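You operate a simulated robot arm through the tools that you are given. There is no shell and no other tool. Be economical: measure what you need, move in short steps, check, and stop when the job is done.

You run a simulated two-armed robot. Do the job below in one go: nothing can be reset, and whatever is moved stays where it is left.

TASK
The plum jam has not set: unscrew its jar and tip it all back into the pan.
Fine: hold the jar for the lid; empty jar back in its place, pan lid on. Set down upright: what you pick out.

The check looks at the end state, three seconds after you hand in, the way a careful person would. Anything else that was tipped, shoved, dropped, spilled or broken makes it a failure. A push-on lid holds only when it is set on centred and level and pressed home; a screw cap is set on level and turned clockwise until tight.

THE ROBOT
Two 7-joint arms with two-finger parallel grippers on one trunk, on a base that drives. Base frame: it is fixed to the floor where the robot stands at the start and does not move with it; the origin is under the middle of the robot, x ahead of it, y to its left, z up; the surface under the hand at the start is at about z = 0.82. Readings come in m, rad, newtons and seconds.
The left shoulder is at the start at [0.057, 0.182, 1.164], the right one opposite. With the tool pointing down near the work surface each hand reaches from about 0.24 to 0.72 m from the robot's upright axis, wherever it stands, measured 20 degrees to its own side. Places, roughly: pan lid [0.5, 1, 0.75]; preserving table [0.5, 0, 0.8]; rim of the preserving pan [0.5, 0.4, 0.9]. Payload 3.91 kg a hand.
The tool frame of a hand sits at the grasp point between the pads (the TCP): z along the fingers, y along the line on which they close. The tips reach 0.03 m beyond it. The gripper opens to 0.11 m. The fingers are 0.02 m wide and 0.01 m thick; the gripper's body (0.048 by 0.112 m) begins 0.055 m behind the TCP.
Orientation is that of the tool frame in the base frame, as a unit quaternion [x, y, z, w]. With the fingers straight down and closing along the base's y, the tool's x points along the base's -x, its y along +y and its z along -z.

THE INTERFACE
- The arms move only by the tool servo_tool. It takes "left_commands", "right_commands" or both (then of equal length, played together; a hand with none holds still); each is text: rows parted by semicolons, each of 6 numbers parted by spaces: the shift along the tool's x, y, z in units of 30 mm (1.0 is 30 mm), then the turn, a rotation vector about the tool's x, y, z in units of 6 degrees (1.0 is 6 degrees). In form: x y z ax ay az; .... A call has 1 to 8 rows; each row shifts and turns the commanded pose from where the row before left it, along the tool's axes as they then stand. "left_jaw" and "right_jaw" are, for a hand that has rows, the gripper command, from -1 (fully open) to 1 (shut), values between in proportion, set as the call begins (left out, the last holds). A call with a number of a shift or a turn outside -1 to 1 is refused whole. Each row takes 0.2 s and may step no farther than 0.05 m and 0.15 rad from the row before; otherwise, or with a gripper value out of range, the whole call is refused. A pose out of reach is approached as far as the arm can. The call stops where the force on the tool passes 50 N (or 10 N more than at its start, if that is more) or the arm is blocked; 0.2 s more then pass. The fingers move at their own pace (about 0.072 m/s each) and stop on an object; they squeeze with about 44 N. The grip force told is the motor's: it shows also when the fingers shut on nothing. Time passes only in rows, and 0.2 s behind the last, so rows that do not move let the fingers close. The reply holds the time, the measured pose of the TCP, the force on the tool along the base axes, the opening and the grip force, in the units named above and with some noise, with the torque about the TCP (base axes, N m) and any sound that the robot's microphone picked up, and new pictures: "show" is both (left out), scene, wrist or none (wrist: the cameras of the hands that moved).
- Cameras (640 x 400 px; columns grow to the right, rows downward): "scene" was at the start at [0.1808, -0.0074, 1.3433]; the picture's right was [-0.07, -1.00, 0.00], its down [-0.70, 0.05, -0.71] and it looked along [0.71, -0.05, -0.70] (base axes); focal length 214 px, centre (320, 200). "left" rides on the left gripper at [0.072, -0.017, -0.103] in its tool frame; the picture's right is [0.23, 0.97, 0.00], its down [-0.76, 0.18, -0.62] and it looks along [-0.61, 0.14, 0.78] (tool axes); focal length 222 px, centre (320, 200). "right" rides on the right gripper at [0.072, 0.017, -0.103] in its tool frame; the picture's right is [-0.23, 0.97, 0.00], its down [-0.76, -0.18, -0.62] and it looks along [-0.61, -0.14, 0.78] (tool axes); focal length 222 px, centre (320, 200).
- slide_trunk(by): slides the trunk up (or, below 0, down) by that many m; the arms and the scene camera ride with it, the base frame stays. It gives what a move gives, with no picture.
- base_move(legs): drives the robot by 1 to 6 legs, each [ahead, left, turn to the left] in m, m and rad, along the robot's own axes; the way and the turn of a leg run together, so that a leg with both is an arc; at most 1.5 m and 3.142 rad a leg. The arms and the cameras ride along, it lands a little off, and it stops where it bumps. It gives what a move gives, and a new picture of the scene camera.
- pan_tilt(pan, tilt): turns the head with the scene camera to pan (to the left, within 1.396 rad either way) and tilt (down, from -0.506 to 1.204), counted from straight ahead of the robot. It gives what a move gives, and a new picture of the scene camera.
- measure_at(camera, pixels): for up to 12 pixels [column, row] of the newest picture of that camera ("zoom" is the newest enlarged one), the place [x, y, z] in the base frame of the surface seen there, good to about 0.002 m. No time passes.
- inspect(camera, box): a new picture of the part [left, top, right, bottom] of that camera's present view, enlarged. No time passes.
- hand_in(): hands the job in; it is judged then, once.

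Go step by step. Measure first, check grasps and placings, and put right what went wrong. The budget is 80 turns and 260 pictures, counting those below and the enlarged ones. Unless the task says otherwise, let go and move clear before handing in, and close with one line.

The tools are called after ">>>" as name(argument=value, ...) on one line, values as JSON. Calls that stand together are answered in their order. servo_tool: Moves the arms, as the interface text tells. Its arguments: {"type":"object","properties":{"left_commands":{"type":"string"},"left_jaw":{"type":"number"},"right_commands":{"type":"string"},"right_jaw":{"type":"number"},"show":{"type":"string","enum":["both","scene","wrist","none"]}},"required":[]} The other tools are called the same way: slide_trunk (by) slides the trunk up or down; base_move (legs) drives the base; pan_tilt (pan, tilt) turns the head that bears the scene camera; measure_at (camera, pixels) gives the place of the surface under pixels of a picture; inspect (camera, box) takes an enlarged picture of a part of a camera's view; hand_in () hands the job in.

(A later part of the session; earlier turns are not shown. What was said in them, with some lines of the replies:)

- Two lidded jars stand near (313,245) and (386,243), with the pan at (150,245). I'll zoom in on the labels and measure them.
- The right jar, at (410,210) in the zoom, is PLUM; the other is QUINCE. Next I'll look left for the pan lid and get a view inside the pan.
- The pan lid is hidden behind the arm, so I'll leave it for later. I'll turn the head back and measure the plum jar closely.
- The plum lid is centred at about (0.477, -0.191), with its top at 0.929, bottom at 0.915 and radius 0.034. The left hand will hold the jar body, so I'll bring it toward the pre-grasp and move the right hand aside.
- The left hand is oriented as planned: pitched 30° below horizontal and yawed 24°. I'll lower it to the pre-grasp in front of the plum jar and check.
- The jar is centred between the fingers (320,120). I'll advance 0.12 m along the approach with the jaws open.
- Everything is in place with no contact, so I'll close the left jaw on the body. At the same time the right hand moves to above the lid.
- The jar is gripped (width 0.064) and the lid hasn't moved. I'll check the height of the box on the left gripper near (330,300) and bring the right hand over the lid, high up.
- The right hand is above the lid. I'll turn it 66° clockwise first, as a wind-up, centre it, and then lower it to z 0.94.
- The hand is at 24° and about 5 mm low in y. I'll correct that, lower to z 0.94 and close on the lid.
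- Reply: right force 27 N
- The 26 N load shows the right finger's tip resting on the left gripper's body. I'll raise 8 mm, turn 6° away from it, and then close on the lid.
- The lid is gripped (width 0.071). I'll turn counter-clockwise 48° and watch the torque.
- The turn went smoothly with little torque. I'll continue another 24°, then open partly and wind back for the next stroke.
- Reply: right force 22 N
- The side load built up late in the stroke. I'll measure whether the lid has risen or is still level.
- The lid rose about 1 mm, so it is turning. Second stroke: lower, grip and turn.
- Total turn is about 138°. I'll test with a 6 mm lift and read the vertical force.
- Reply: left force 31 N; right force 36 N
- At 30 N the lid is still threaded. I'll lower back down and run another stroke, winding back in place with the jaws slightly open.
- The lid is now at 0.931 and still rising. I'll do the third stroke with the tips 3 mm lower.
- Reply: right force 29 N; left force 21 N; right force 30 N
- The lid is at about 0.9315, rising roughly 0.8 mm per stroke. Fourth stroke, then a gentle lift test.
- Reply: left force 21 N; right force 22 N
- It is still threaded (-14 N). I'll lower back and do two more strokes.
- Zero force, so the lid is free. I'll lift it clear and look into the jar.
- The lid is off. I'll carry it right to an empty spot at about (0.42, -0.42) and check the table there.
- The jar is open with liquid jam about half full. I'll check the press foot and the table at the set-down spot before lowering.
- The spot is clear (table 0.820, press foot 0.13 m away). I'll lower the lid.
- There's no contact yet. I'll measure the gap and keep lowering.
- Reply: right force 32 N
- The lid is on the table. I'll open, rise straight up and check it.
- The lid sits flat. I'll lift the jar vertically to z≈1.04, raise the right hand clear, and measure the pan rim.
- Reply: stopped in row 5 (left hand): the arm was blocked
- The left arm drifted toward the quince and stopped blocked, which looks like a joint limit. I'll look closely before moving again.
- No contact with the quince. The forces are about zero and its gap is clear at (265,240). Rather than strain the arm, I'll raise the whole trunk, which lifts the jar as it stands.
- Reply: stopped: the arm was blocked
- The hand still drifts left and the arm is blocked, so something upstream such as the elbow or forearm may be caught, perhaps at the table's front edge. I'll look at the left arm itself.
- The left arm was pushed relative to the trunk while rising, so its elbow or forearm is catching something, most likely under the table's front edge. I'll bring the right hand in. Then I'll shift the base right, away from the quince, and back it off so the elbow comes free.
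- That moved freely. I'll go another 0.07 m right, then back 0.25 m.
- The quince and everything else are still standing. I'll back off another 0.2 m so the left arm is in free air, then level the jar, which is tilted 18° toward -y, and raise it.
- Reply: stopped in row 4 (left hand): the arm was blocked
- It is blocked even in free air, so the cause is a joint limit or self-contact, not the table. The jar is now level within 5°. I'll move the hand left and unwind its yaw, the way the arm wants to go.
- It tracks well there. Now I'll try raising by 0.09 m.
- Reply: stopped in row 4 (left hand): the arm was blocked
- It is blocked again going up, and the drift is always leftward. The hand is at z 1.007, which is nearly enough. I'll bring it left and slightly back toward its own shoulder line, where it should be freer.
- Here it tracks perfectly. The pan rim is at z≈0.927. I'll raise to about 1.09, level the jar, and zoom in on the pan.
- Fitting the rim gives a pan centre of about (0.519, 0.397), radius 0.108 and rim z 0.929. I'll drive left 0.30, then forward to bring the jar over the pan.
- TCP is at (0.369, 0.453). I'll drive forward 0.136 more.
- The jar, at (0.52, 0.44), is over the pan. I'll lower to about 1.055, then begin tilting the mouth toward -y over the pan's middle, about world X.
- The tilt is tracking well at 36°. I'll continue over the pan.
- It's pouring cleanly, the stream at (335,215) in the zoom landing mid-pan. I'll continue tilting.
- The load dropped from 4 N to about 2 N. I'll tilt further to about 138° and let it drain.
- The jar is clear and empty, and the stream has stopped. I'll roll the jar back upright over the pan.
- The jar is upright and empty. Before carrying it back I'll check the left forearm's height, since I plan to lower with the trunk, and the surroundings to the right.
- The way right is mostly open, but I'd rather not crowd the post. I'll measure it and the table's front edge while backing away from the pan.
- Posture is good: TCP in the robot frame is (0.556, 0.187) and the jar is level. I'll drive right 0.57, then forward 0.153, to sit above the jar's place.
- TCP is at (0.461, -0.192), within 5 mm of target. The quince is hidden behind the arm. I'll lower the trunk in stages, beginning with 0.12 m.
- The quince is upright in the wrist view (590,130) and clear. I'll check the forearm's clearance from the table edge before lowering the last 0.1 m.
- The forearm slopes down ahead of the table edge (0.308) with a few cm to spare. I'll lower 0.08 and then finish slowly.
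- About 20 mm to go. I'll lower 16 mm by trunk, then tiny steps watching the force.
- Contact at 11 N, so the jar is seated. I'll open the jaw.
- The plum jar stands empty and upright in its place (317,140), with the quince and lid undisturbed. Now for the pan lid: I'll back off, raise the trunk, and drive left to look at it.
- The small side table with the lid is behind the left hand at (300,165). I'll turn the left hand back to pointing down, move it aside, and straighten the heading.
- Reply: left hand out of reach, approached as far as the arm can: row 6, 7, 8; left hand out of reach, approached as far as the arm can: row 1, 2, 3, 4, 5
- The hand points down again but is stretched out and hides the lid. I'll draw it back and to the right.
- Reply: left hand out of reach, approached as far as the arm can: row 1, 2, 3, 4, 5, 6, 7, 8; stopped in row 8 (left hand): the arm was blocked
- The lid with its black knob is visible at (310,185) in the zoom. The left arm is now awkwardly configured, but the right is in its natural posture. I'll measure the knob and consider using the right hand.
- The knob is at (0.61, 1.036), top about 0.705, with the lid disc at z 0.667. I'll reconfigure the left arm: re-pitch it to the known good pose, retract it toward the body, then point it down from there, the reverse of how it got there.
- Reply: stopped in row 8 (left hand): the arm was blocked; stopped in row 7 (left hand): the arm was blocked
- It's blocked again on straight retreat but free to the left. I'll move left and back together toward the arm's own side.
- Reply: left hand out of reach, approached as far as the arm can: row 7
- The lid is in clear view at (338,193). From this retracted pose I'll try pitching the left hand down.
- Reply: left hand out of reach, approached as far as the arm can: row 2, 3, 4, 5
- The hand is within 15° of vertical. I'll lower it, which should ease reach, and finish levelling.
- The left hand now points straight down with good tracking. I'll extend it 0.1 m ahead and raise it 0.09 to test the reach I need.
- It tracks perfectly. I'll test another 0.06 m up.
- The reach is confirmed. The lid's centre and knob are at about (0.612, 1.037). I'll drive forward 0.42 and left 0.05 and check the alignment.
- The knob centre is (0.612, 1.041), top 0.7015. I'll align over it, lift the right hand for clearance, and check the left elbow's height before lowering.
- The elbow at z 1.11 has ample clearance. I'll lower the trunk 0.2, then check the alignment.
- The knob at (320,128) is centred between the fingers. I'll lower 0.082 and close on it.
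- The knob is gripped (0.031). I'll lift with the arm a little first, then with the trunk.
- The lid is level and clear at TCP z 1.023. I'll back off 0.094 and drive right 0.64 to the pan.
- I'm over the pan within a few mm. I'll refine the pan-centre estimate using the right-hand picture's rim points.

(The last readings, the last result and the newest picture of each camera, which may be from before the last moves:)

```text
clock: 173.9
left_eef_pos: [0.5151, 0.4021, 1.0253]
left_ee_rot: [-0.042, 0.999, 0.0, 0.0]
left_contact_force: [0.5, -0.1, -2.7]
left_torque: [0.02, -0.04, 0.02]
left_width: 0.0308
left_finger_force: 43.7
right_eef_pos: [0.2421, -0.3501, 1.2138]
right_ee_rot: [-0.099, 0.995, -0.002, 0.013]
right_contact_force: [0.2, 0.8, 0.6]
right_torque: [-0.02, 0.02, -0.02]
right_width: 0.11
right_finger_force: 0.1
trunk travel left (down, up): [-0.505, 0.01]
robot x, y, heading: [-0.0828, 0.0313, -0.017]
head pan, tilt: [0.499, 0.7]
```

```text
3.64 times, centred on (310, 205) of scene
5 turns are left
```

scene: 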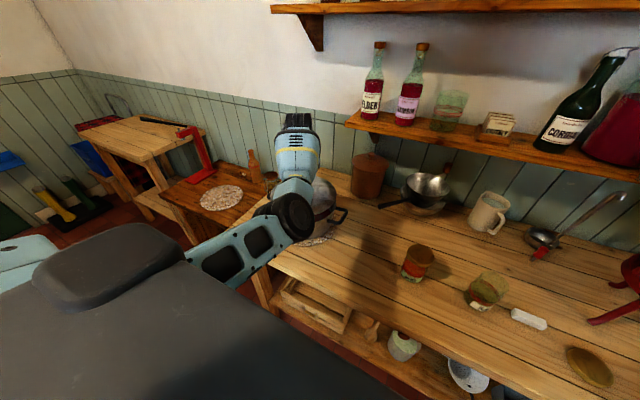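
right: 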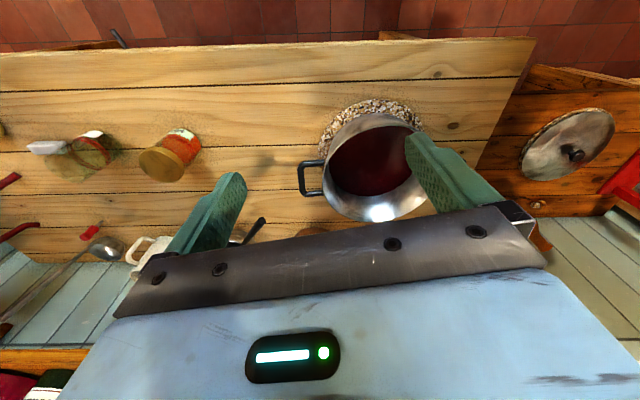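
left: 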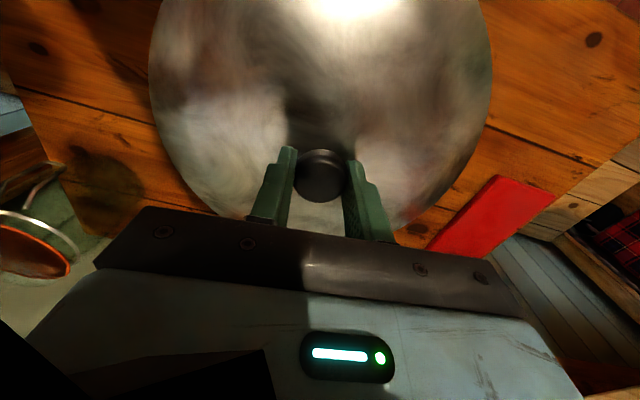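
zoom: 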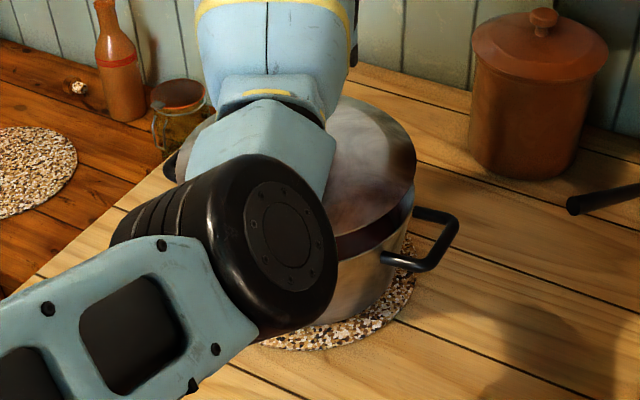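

The refined pan centre is (0.519, 0.397). The plum jar is verified upright and empty. With few turns left, I'll align by (+4, -5) mm and lower in small force-checked steps.

>>> servo_tool(left_commands="-0.137 -0.18 0.3 0 0 0;0 0 0.5 0 0 0;0 0 0.4 0 0 0;0 0 0 0 0 0", show="none")

>>> servo_tool(left_commands="0 0 0.1 0 0 0;0 0 0.1 0 0 0;0 0 0 0 0 0", show="none")

>>> servo_tool(left_commands="0 0 0.06 0 0 0;0 0 0 0 0 0", show="none")

>>> servo_tool(left_commands="0 0 0.06 0 0 0;0 0 0 0 0 0", show="both")

>>> inspect(camera="scene", box=[260, 160, 360, 260])

```text
clock: 174.9
left_eef_pos: [0.5196, 0.3986, 0.9916]
left_ee_rot: [-0.043, 0.999, -0.001, 0.003]
left_contact_force: [-0.9, -0.7, 7.8]
left_torque: [-1.06, 0.42, -0.1]
left_width: 0.0306
left_finger_force: 43.7
right_eef_pos: [0.2422, -0.3495, 1.214]
right_ee_rot: [-0.099, 0.995, -0.002, 0.014]
right_contact_force: [0.2, 0.3, 0.0]
right_torque: [-0.03, 0.01, 0.0]
right_width: 0.1099
right_finger_force: 0.0
trunk travel left (down, up): [-0.505, 0.01]
robot x, y, heading: [-0.085, 0.0285, -0.008]
head pan, tilt: [0.499, 0.7]
```

```text
clock: 175.7
left_eef_pos: [0.5207, 0.3983, 0.9881]
left_ee_rot: [-0.045, 0.999, 0.001, 0.006]
left_contact_force: [2.0, 10.4, 30.5]
left_torque: [-0.99, 0.46, -0.14]
left_width: 0.0313
left_finger_force: 44.0
right_eef_pos: [0.2403, -0.3486, 1.2147]
right_ee_rot: [-0.097, 0.995, -0.001, 0.016]
right_contact_force: [0.3, -0.8, 0.1]
right_torque: [0.02, -0.02, 0.0]
right_width: 0.1098
right_finger_force: 0.1
trunk travel left (down, up): [-0.505, 0.01]
robot x, y, heading: [-0.0819, 0.0321, -0.013]
head pan, tilt: [0.499, 0.7]
```

```text
clock: 176.3
left_eef_pos: [0.5199, 0.3983, 0.9877]
left_ee_rot: [-0.045, 0.999, 0.001, 0.008]
left_contact_force: [2.8, 16.0, 38.6]
left_torque: [-0.63, 0.44, -0.28]
left_width: 0.0315
left_finger_force: 44.1
right_eef_pos: [0.2391, -0.349, 1.2144]
right_ee_rot: [-0.099, 0.995, -0.002, 0.016]
right_contact_force: [-1.6, 0.2, -0.7]
right_torque: [-0.01, 0.06, 0.0]
right_width: 0.1101
right_finger_force: 0.1
trunk travel left (down, up): [-0.505, 0.01]
robot x, y, heading: [-0.0841, 0.0348, -0.019]
head pan, tilt: [0.499, 0.7]
```

```text
clock: 176.9
left_eef_pos: [0.5193, 0.3995, 0.9881]
left_ee_rot: [-0.045, 0.999, 0.0, 0.01]
left_contact_force: [1.1, 15.7, 43.2]
left_torque: [-0.53, 0.7, -0.2]
left_width: 0.0312
left_finger_force: 44.4
right_eef_pos: [0.2392, -0.348, 1.2145]
right_ee_rot: [-0.098, 0.995, -0.002, 0.016]
right_contact_force: [0.8, -0.5, -0.3]
right_torque: [0.03, 0.02, 0.01]
right_width: 0.1101
right_finger_force: 0.0
trunk travel left (down, up): [-0.505, 0.01]
robot x, y, heading: [-0.0823, 0.0329, -0.02]
head pan, tilt: [0.499, 0.7]
```

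scene: 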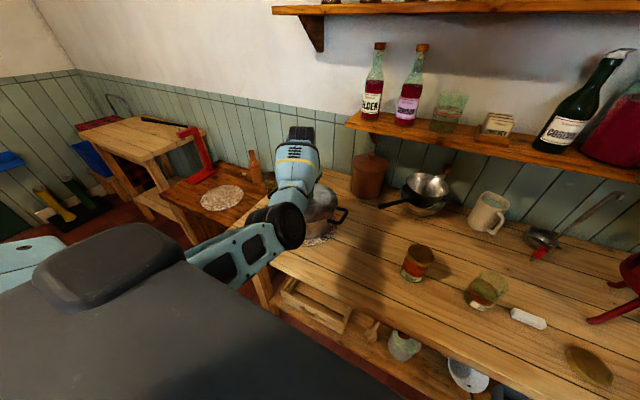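
left: 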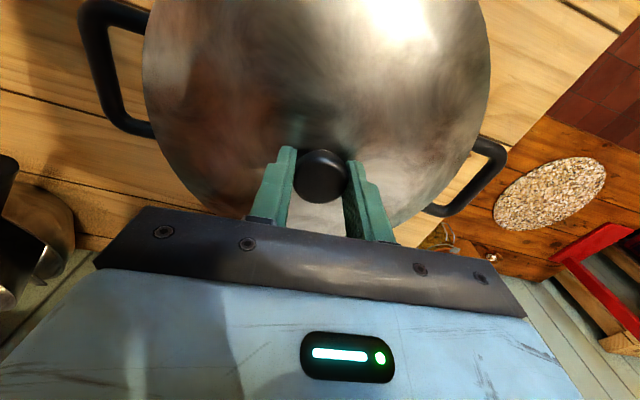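

```text
4.00 times, centred on (310, 210) of scene
4 turns are left
```

zoom: 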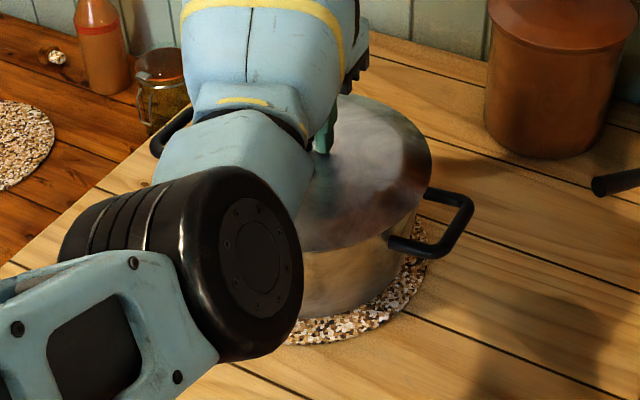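

Contact began on the -y side and then spread to a nearly balanced load (43 N), so the lid is on the rim. I'll ease off, release the knob, rise 0.08, and measure whether it's level and centred.

>>> servo_tool(left_commands="0 0.05 -0.15 0 0 0;0 0 0 0 0 0;0 0 0 0 0 0", show="none")

>>> servo_tool(left_commands="0 0 0 0 0 0;0 0 0 0 0 0;0 0 0 0 0 0;0 0 0 0 0 0;0 0 -0.7 0 0 0;0 0 -0.8 0 0 0;0 0 -0.8 0 0 0;0 0 0 0 0 0", left_jaw=-1, show="both")

>>> measure_at(camera="left", pixels=[[225, 100], [415, 100], [315, 190], [320, 128], [260, 160], [375, 160], [250, 50], [390, 50], [315, 30], [210, 75], [430, 75]])

>>> inspect(camera="scene", box=[260, 160, 360, 260])

```text
clock: 177.7
left_eef_pos: [0.5197, 0.3974, 0.9871]
left_ee_rot: [-0.044, 0.999, -0.001, 0.006]
left_contact_force: [5.7, 11.7, 28.2]
left_torque: [-0.46, -0.26, 0.34]
left_width: 0.0311
left_finger_force: 43.9
right_eef_pos: [0.2407, -0.3497, 1.2127]
right_ee_rot: [-0.099, 0.995, -0.002, 0.014]
right_contact_force: [-0.6, 0.4, 0.5]
right_torque: [-0.01, 0.04, -0.01]
right_width: 0.11
right_finger_force: 0.0
trunk travel left (down, up): [-0.505, 0.01]
robot x, y, heading: [-0.0898, 0.0311, -0.014]
head pan, tilt: [0.499, 0.7]
```

```text
clock: 179.5
left_eef_pos: [0.5197, 0.3992, 1.0522]
left_ee_rot: [-0.042, 0.999, 0.0, 0.001]
left_contact_force: [-0.2, -0.3, 0.4]
left_torque: [-0.04, -0.04, -0.01]
left_width: 0.1098
left_finger_force: 0.0
right_eef_pos: [0.2426, -0.3506, 1.2119]
right_ee_rot: [-0.099, 0.995, -0.002, 0.013]
right_contact_force: [-0.1, 0.0, 0.6]
right_torque: [0.0, 0.0, 0.04]
right_width: 0.1098
right_finger_force: 0.1
trunk travel left (down, up): [-0.505, 0.01]
robot x, y, heading: [-0.0872, 0.0356, -0.016]
head pan, tilt: [0.499, 0.7]
```

scene: 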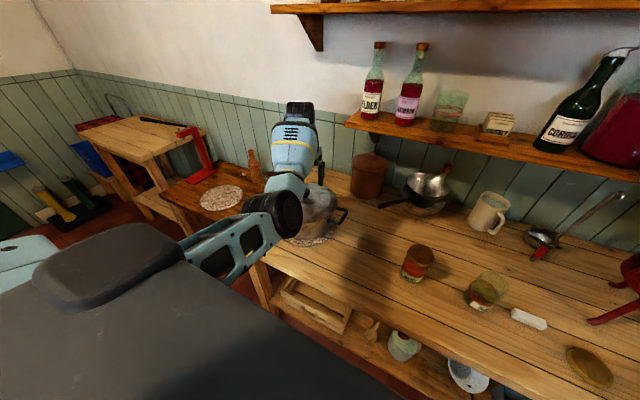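
left: 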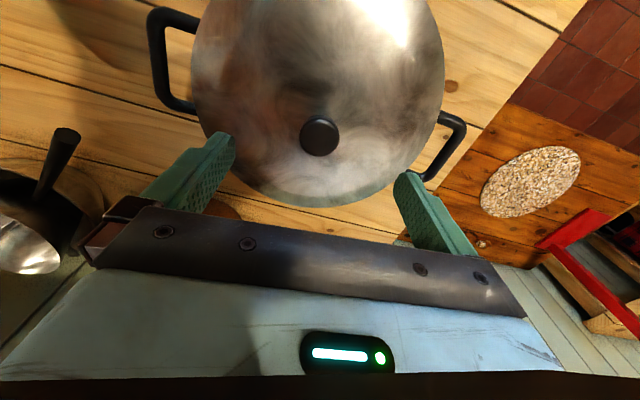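

```text
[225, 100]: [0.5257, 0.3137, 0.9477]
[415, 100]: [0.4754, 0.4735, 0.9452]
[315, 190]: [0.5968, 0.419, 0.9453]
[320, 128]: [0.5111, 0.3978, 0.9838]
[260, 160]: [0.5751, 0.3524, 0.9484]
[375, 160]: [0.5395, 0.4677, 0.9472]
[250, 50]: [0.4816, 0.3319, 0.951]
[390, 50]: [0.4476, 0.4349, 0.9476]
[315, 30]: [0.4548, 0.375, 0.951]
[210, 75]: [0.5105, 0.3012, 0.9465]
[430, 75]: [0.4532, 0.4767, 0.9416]
```

```text
4.00 times, centred on (310, 210) of scene
3 turns are left
```

zoom: 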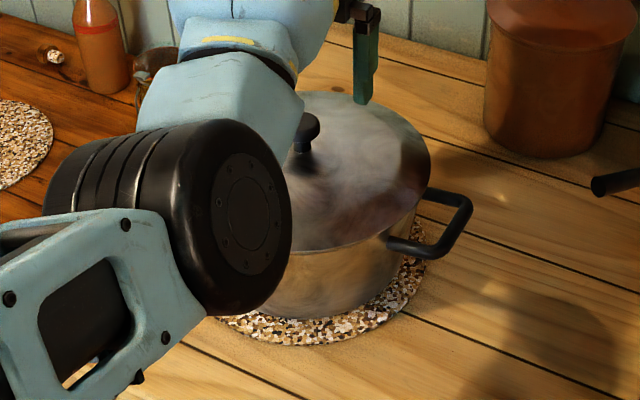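

The lid is seated: edge heights are 0.945–0.948 all round (under 1° tilt), knob at (0.514, 0.398) and top at 0.984. I'll press gently on the knob with closed fingers to make sure it's home, then rise, back away and check.

>>> servo_tool(left_commands="0.1 0 0 0 0 0;0 0 0 0 0 0;0 0 0 0 0 0;0 0 0 0 0 0;0 0 0 0 0 0;0 0 0.5 0 0 0;0 0 0.5 0 0 0;0 0 0.15 0 0 0", left_jaw=1, show="none")

>>> servo_tool(left_commands="0 0 0.1 0 0 0;0 0 0.07 0 0 0;0 0 0.05 0 0 0;0 0 0 0 0 0", show="none")

>>> servo_tool(left_commands="0 0 -0.5 0 0 0;0 0 -0.7 0 0 0;0 0 -0.7 0 0 0;0 0 0 0 0 0", show="wrist")

>>> measure_at(camera="left", pixels=[[225, 100], [415, 100], [315, 190], [319, 135], [260, 170], [375, 170], [250, 50], [390, 50], [315, 30], [210, 75], [430, 75]])

>>> base_move(legs=[[-0.3, 0, 0]])

>>> inspect(camera="scene", box=[240, 90, 460, 240])

```text
clock: 181.3
left_eef_pos: [0.5174, 0.3998, 1.0186]
left_ee_rot: [-0.043, 0.999, 0.0, 0.002]
left_contact_force: [0.7, 0.3, 0.5]
left_torque: [-0.02, 0.02, -0.01]
left_width: 0.0002
left_finger_force: 37.5
right_eef_pos: [0.2421, -0.3499, 1.2141]
right_ee_rot: [-0.098, 0.995, -0.002, 0.014]
right_contact_force: [0.0, 0.0, -0.1]
right_torque: [-0.01, 0.01, -0.02]
right_width: 0.1098
right_finger_force: 0.0
trunk travel left (down, up): [-0.505, 0.01]
robot x, y, heading: [-0.087, 0.0347, -0.015]
head pan, tilt: [0.499, 0.7]
```

```text
clock: 182.3
left_eef_pos: [0.5172, 0.3977, 1.0138]
left_ee_rot: [-0.044, 0.999, 0.001, 0.003]
left_contact_force: [-0.6, 0.0, 11.4]
left_torque: [-0.06, 0.08, -0.01]
left_width: 0.0
left_finger_force: 38.0
right_eef_pos: [0.2406, -0.3499, 1.2143]
right_ee_rot: [-0.099, 0.995, -0.002, 0.016]
right_contact_force: [-0.2, 0.4, 0.2]
right_torque: [0.04, -0.03, 0.0]
right_width: 0.1098
right_finger_force: 0.1
trunk travel left (down, up): [-0.505, 0.01]
robot x, y, heading: [-0.0818, 0.0341, -0.009]
head pan, tilt: [0.499, 0.7]
```

```text
clock: 183.3
left_eef_pos: [0.5165, 0.3983, 1.0685]
left_ee_rot: [-0.043, 0.999, -0.001, 0.001]
left_contact_force: [0.1, 0.6, 0.9]
left_torque: [-0.02, 0.01, 0.0]
left_width: 0.0
left_finger_force: 37.5
right_eef_pos: [0.2414, -0.3495, 1.2133]
right_ee_rot: [-0.098, 0.995, -0.002, 0.013]
right_contact_force: [-0.7, -0.5, 0.2]
right_torque: [-0.01, 0.01, 0.0]
right_width: 0.1101
right_finger_force: 0.0
trunk travel left (down, up): [-0.505, 0.01]
robot x, y, heading: [-0.0825, 0.0311, -0.015]
head pan, tilt: [0.499, 0.7]
```

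left: 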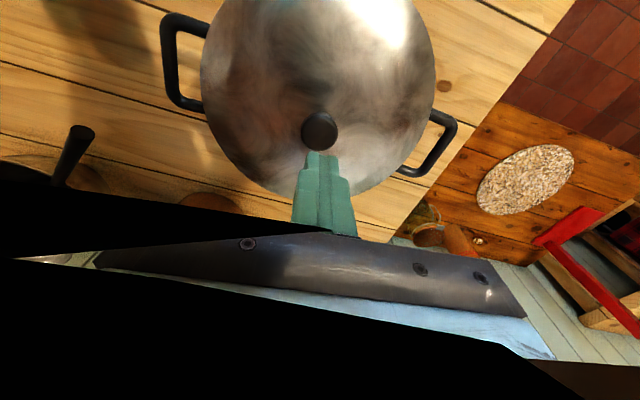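

```text
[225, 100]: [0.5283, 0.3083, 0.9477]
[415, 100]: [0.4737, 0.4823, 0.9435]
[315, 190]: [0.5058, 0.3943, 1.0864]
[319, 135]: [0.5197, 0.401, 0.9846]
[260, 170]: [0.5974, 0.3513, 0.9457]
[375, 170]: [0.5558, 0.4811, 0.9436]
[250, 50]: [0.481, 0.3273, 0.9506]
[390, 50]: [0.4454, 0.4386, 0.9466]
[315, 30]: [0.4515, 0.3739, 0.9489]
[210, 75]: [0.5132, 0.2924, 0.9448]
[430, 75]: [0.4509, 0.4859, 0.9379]
```

```text
clock: 185.3
left_eef_pos: [0.2256, 0.4018, 1.0689]
left_ee_rot: [-0.043, 0.999, 0.0, 0.0]
left_contact_force: [-0.1, -0.1, -0.4]
left_torque: [-0.03, -0.04, 0.04]
left_width: 0.0
left_finger_force: 38.2
right_eef_pos: [-0.0499, -0.3456, 1.2133]
right_ee_rot: [-0.098, 0.995, -0.002, 0.013]
right_contact_force: [-0.1, -0.4, 0.3]
right_torque: [0.01, 0.0, -0.02]
right_width: 0.1101
right_finger_force: 0.1
trunk travel left (down, up): [-0.505, 0.01]
robot x, y, heading: [-0.3744, 0.0405, -0.017]
head pan, tilt: [0.499, 0.7]
```

scene: 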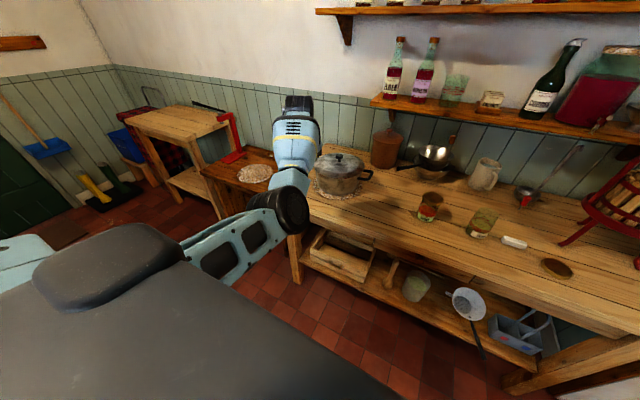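

```text
2.67 times, centred on (350, 165) of scene
2 turns are left
```

zoom: 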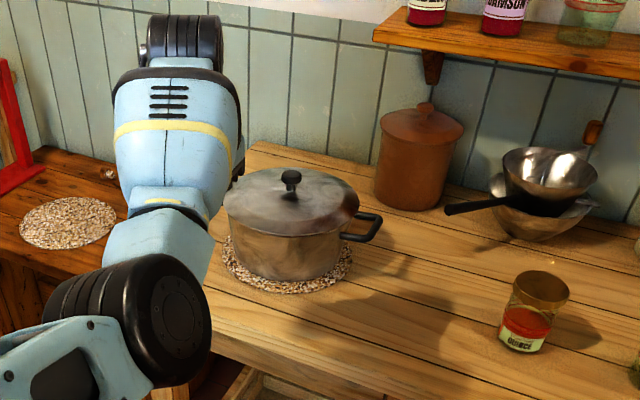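

The pan lid sits level and centred on the pan, with its knob at (0.520, 0.401). The empty plum jar stands upright in its place, its cap lies flat on the table, and both hands are clear, so I'm handing in.

>>> hand_in()

```text
The job is handed in.
```

I unscrewed the plum jar, tipped all its jam back into the pan and stood the empty jar back in its place. The pan lid is on, and the jar's cap lies flat on the table.
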